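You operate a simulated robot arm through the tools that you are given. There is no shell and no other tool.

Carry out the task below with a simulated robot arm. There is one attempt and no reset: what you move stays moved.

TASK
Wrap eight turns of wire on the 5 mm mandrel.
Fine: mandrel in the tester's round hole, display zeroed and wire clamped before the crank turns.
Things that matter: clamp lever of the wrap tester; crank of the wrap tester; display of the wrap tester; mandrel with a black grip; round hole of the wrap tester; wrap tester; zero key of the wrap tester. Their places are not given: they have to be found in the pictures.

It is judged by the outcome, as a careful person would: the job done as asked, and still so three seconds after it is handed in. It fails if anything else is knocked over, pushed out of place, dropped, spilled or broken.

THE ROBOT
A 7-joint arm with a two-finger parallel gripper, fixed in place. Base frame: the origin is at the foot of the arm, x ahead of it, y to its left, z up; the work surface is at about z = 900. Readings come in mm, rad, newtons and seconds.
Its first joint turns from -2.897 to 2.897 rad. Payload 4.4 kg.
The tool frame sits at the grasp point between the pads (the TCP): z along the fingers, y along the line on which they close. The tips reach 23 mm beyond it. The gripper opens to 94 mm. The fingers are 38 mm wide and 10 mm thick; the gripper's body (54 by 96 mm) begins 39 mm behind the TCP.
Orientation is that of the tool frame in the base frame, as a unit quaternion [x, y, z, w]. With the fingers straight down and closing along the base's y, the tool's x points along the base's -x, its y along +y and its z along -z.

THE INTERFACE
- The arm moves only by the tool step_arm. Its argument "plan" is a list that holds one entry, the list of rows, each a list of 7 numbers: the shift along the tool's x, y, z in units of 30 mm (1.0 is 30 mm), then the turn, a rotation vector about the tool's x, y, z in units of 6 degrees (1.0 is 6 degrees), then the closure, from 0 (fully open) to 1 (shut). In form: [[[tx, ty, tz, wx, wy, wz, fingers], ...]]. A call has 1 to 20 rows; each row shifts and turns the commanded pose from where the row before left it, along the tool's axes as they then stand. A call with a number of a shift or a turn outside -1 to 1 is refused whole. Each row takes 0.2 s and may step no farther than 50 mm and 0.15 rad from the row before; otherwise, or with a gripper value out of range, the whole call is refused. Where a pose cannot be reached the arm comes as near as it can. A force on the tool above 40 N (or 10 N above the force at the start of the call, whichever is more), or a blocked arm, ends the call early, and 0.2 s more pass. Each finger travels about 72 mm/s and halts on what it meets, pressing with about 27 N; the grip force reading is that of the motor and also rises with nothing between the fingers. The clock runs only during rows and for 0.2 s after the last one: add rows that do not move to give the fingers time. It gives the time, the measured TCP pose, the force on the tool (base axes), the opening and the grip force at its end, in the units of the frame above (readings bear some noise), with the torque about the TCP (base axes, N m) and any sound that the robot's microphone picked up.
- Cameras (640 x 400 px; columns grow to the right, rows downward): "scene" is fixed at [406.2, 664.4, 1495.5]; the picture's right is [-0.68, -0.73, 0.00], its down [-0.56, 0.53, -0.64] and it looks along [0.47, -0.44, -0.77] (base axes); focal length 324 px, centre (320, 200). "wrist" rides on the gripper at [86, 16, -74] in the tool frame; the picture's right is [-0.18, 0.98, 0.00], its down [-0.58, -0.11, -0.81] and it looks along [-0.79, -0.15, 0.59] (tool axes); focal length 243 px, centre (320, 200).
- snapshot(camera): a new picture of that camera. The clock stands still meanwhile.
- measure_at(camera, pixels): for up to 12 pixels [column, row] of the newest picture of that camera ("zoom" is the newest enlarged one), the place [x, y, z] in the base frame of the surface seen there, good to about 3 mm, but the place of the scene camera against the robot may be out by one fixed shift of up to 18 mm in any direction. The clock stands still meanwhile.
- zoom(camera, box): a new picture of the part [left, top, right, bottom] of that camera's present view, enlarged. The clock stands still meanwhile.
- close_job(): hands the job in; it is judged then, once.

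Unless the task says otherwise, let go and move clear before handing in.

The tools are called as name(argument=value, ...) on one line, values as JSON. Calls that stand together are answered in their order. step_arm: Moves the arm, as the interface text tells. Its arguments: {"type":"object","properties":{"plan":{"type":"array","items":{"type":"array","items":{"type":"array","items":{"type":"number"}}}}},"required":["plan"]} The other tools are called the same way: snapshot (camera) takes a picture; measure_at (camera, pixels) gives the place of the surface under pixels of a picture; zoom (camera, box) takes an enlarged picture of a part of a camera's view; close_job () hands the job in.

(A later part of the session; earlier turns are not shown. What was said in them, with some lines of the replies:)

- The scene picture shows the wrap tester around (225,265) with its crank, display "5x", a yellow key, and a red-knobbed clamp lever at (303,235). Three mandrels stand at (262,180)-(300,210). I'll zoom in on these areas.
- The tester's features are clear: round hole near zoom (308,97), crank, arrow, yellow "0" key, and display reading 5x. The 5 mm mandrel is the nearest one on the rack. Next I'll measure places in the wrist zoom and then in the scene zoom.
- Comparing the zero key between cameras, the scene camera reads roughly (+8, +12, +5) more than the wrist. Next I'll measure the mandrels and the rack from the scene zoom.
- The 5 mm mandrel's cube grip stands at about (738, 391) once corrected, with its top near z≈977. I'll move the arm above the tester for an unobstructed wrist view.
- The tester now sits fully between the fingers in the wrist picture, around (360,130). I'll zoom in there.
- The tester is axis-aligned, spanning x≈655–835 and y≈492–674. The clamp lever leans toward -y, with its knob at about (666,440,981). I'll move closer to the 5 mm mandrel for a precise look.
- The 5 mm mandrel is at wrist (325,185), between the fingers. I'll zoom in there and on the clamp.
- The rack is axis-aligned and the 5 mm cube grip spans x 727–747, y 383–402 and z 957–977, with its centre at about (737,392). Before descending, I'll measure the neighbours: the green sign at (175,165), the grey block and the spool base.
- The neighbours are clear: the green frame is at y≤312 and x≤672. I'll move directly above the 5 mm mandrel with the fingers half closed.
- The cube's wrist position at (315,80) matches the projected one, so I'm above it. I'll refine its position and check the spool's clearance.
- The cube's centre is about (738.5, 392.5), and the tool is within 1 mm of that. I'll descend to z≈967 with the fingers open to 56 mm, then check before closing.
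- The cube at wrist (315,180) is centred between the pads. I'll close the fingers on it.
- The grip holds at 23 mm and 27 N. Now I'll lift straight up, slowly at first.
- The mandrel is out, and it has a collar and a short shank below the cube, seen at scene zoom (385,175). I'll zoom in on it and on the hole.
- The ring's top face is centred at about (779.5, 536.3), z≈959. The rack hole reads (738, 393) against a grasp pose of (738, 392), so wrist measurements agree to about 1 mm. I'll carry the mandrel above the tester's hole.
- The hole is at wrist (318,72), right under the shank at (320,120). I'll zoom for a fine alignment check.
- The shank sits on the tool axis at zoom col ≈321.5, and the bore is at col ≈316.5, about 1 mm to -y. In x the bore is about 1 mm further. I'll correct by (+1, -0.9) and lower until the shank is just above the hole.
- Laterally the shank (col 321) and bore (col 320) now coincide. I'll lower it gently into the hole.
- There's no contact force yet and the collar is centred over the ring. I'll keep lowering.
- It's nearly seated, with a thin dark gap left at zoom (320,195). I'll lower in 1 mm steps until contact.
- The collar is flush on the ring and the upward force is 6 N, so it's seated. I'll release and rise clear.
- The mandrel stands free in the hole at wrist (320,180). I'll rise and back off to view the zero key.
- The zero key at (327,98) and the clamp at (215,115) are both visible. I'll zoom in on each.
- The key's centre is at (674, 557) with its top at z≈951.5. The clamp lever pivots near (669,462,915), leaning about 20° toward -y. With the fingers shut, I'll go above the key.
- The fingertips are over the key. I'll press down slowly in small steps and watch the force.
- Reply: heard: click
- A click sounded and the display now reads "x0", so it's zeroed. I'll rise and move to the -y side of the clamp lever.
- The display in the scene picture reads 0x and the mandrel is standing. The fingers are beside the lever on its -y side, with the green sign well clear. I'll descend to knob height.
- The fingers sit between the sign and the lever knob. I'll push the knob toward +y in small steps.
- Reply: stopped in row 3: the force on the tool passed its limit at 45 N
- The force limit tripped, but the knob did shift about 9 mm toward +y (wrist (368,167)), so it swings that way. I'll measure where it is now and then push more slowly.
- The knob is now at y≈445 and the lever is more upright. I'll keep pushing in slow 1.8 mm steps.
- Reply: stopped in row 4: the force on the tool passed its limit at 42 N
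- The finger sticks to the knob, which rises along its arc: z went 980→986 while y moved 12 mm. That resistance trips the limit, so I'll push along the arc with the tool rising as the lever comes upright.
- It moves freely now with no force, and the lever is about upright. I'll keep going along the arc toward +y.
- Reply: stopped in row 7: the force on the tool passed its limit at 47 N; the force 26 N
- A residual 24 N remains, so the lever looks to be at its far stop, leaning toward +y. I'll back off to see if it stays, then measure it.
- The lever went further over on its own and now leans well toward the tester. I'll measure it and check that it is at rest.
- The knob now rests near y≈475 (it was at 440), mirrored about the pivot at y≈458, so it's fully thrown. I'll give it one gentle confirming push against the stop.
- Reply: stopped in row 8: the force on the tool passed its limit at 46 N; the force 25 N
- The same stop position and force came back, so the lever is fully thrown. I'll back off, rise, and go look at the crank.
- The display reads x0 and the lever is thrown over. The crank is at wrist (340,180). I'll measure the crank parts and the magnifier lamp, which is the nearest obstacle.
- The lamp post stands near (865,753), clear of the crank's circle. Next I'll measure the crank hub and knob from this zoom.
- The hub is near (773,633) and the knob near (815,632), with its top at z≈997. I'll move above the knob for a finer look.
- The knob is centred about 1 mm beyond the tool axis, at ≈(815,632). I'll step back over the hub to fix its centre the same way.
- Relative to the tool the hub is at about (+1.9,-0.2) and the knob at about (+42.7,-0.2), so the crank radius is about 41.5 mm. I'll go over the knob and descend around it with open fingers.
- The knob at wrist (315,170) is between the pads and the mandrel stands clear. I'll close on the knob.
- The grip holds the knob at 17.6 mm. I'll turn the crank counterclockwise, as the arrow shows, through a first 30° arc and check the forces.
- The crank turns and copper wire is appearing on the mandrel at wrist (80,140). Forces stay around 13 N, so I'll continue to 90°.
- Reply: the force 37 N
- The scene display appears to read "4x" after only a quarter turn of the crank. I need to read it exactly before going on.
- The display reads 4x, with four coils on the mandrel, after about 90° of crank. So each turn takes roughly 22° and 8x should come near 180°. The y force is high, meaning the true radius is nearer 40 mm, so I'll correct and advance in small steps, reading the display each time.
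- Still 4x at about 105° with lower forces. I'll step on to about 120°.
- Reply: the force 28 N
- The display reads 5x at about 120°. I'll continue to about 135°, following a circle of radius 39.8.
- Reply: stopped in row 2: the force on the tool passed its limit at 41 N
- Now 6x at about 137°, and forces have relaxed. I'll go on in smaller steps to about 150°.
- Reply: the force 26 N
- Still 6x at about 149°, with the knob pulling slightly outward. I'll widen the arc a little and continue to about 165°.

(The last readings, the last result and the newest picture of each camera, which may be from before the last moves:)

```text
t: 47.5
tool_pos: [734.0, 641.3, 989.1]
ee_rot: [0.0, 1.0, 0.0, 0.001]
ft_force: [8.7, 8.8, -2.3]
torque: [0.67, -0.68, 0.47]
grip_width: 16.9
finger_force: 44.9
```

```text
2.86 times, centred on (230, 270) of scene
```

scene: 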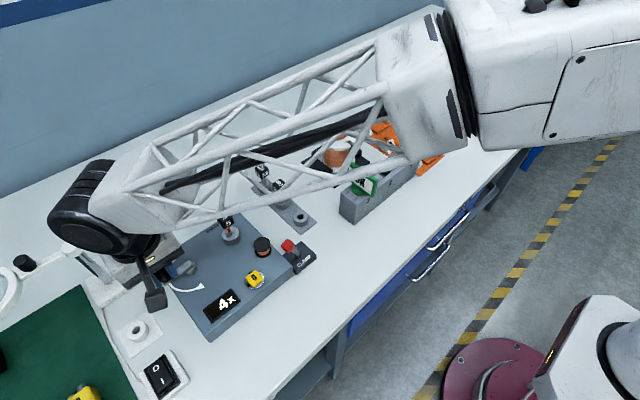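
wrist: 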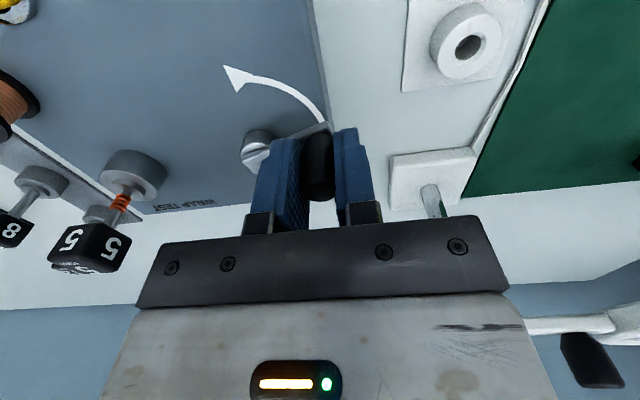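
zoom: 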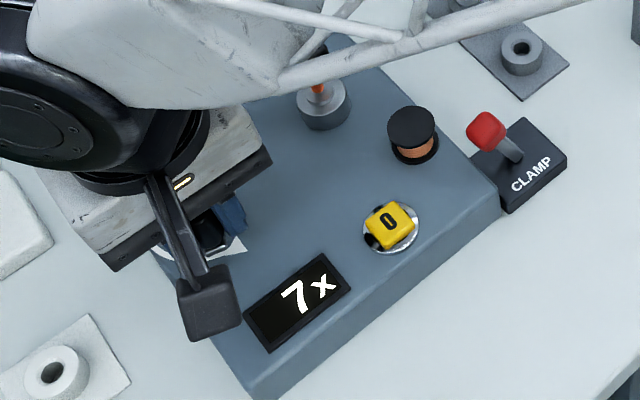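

Now 7x at about 166°. Two small moves should bring it to 8x, so I'll go to about 180° first and read it.

step_arm(plan=[[[0.01, -0.1, 0, 0, 0, 0, 1], [0.007, -0.09, 0, 0, 0, 0, 1], [0.005, -0.09, 0, 0, 0, 0, 1], [0.002, -0.06, 0, 0, 0, 0, 1]]])

zoom(camera="scene", box=[180, 200, 280, 340])

snapshot(camera="wrist")

```text
t: 48.5
tool_pos: [733.4, 634.0, 989.1]
ee_rot: [0.0, 1.0, -0.001, 0.0]
ft_force: [-18.7, 7.3, 5.7]
torque: [0.66, 0.43, 0.23]
grip_width: 17.5
finger_force: 45.0
```

```text
2.86 times, centred on (230, 270) of scene
```

zoom: 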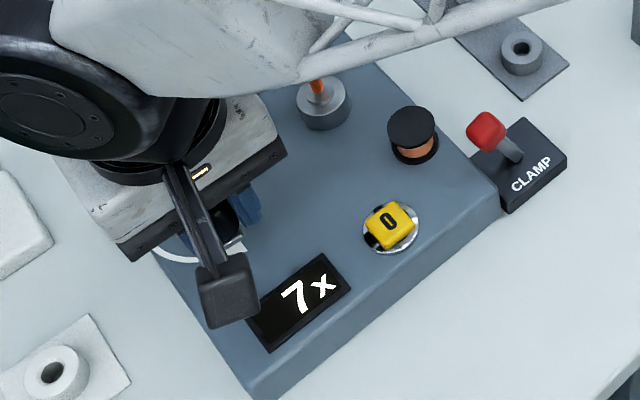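

```text
taken
```

wrist: 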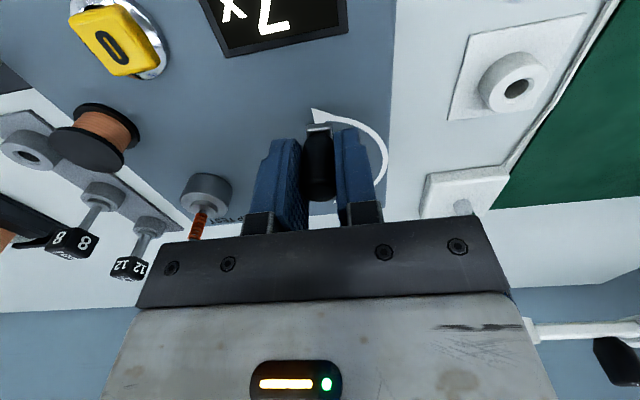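

Still 7x at about 177°, so the display counts whole turns only. I'll nudge on by about 3 mm and read again.

step_arm(plan=[[[-0.01, -0.05, 0, 0, 0, 0, 1], [-0.01, -0.05, 0, 0, 0, 0, 1]]])

zoom(camera="scene", box=[180, 200, 280, 340])

```text
t: 49.1
tool_pos: [734.5, 631.2, 989.1]
ee_rot: [0.0, 1.0, -0.002, 0.0]
ft_force: [-23.1, 4.9, 6.9]
torque: [0.66, 0.11, 0.12]
grip_width: 17.8
finger_force: 45.5
```

```text
2.86 times, centred on (230, 270) of scene
```

zoom: 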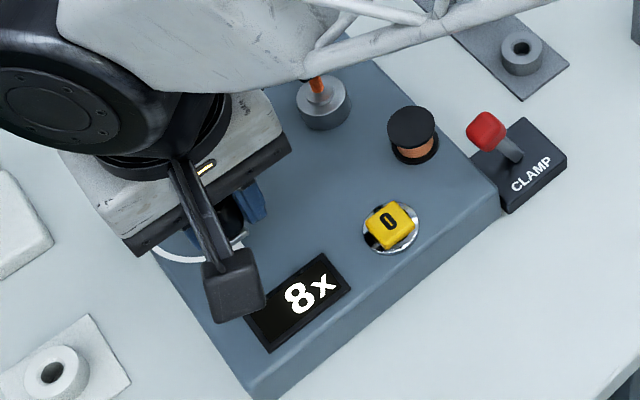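

The display reads 8x, but just past the threshold. I'll move it about 2.4 mm further into the eighth turn for margin and relieve the radial force.

step_arm(plan=[[[0.02, -0.04, 0, 0, 0, 0, 1], [0.015, -0.04, 0, 0, 0, 0, 1], [0, 0, 0, 0, 0, 0, 1]]])

zoom(camera="scene", box=[180, 200, 280, 340])

snapshot(camera="wrist")

```text
t: 49.7
tool_pos: [733.6, 631.0, 989.7]
ee_rot: [-0.001, 1.0, 0.0, 0.002]
ft_force: [5.5, 19.6, -5.3]
torque: [-0.46, 0.09, -0.12]
grip_width: 17.7
finger_force: 45.4
stopped in row 2: the force on the tool passed its limit at 46 N (the readings are from after the stop); the commanded pose is now the measured one
```

```text
2.86 times, centred on (230, 270) of scene
```

zoom: 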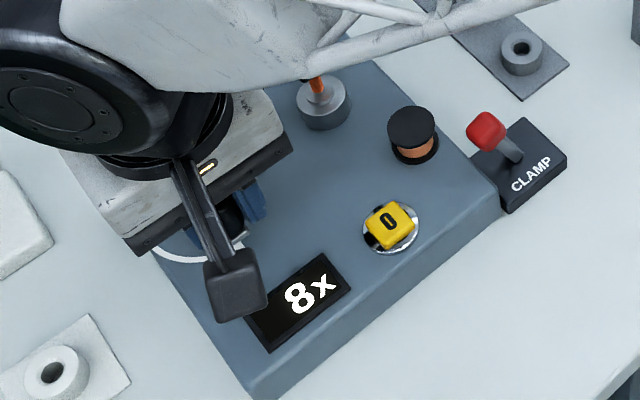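

```text
taken
```

wrist: 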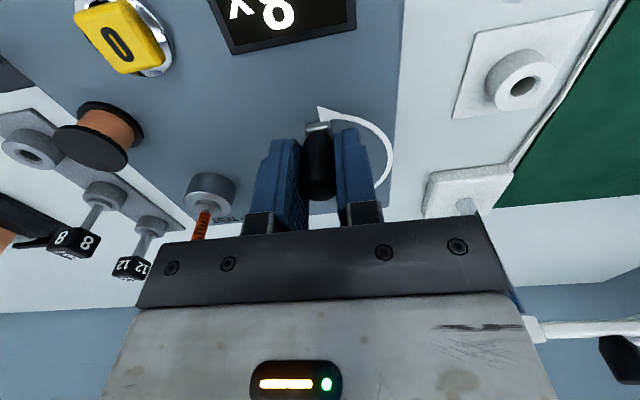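

The force rose sharply at y≈631 and the display holds 8x, so the crank is against its end stop at eight turns. I'll open the fingers gently and re-read the display.

step_arm(plan=[[[0, 0, 0, 0, 0, 0, 0.8], [0, 0, 0, 0, 0, 0, 0.76], [0, 0, 0, 0, 0, 0, 0.7], [0, 0, 0, 0, 0, 0, 0.6], [0, 0, 0, 0, 0, 0, 0.5], [0, 0, 0, 0, 0, 0, 0.5]]])

snapshot(camera="wrist")

zoom(camera="scene", box=[180, 200, 280, 340])

```text
t: 51.1
tool_pos: [733.2, 629.1, 990.5]
ee_rot: [0.0, 1.0, 0.0, 0.002]
ft_force: [0.2, 0.0, -1.0]
torque: [0.01, 0.0, 0.0]
grip_width: 47.1
finger_force: 0.1
```

```text
taken
```

wrist: 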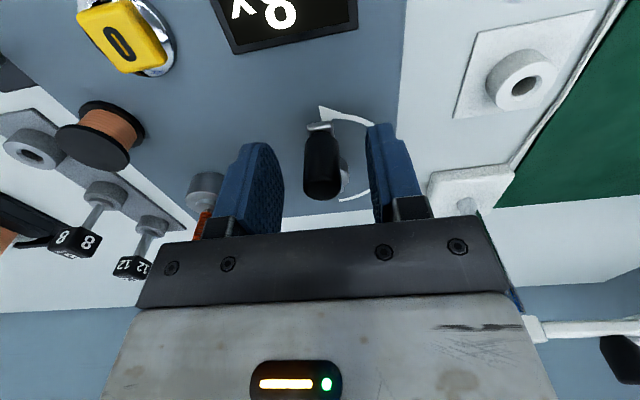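

```text
2.86 times, centred on (230, 270) of scene
```

zoom: 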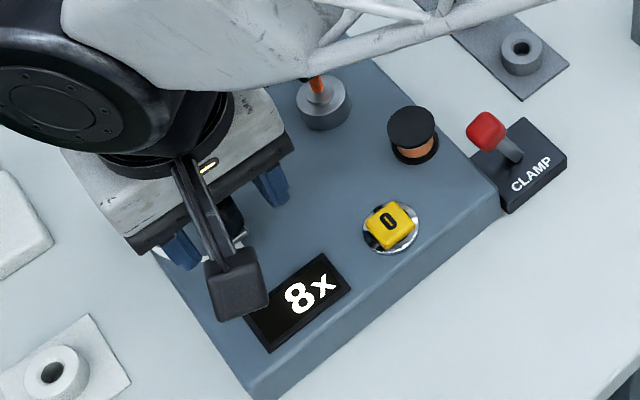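

The knob at (322,165) is free between the open fingers and the display still shows 8x. I'll rise straight up and back away.

step_arm(plan=[[[0, 0, -0.3, 0, 0, 0, 0.5], [0, 0, -0.7, 0, 0, 0, 0.5], [0, 0, -0.9, 0, 0, 0, 0.5], [0, 0, -0.9, 0, 0, 0, 0.5], [0, 0, -0.9, 0, 0, 0, 0.5], [0, 0, -0.9, 0, 0, 0, 0.5], [0.6, -0.6, -0.9, 0, 0, 0, 0.5], [0.8, -0.8, -0.5, 0, 0, 0, 0.5], [0.8, -0.8, 0, 0, 0, 0, 0.5], [0.8, -0.8, 0, 0, 0, 0, 0.5], [0.8, -0.8, 0, 0, 0, 0, 0.5], [0.6, -0.6, 0, 0, 0, 0, 0.5], [0, 0, 0, 0, 0, 0, 0.5]]])

snapshot(camera="wrist")

snapshot(camera="scene")

```text
t: 53.9
tool_pos: [604.3, 497.5, 1169.8]
ee_rot: [-0.001, 1.0, 0.0, 0.001]
ft_force: [-0.5, -0.2, -0.4]
torque: [0.0, -0.05, 0.01]
grip_width: 46.9
finger_force: 0.1
```

```text
taken
```

wrist: 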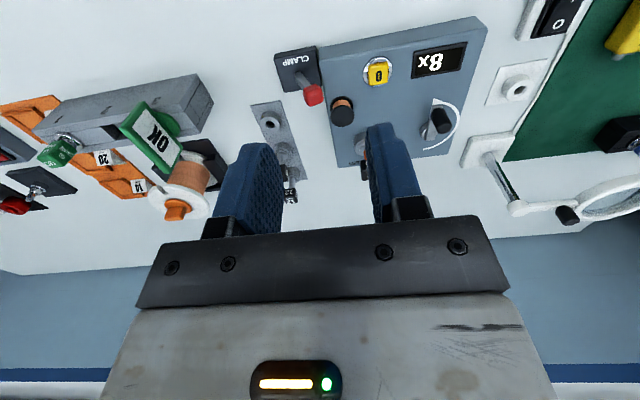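

```text
taken
```

scene: 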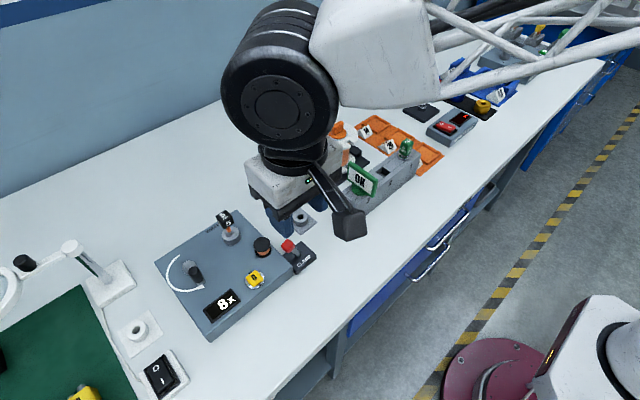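

zoom(camera="scene", box=[150, 190, 330, 340])

zoom(camera="wrist", box=[240, 20, 500, 200])

```text
2.67 times, centred on (240, 265) of scene
```

zoom: 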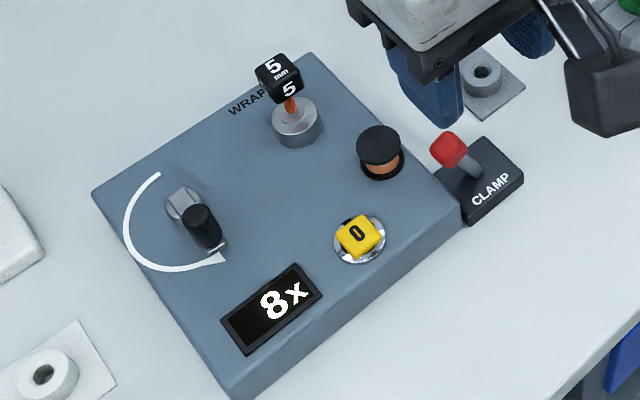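

```text
2.22 times, centred on (370, 110) of wrist
```

zoom: 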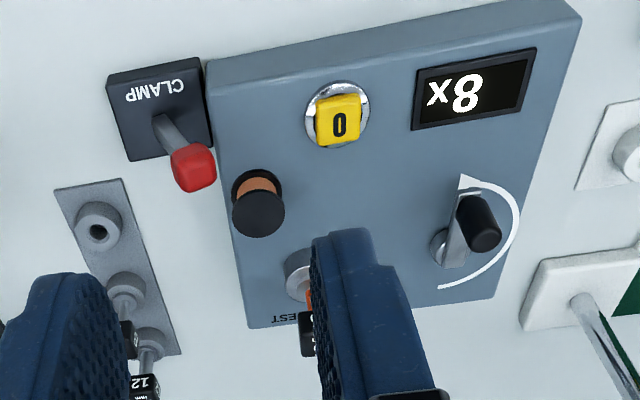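

The display still reads 8x, the wound mandrel stands in the hole and the clamp lever is thrown over. The crank rests at the arrow's end, the other mandrels are in place, and the arm is clear, so I'm handing in the job.

close_job()

```text
The job is handed in.
```

The wire is wrapped on the 5 mm mandrel: the tester's display read 8x when I handed the job in.

- **Setup:** the mandrel is seated in the round hole. I zeroed the display and threw the clamp lever fully over before turning the crank.
- **Crank:** the tester counts several turns of wire per turn of the crank. Half a turn in the arrow's direction took the display from 0x to 8x. The crank met firm resistance there, and I let go with the display still on 8x.
- **Clamp:** the lever met firm resistance at the far end of its throw and stayed there. I heard no click from it, so its position is the only sign that the wire is clamped.
- **Surroundings:** I saw nothing else knocked or moved in the last pictures, and the arm is clear of the bench.
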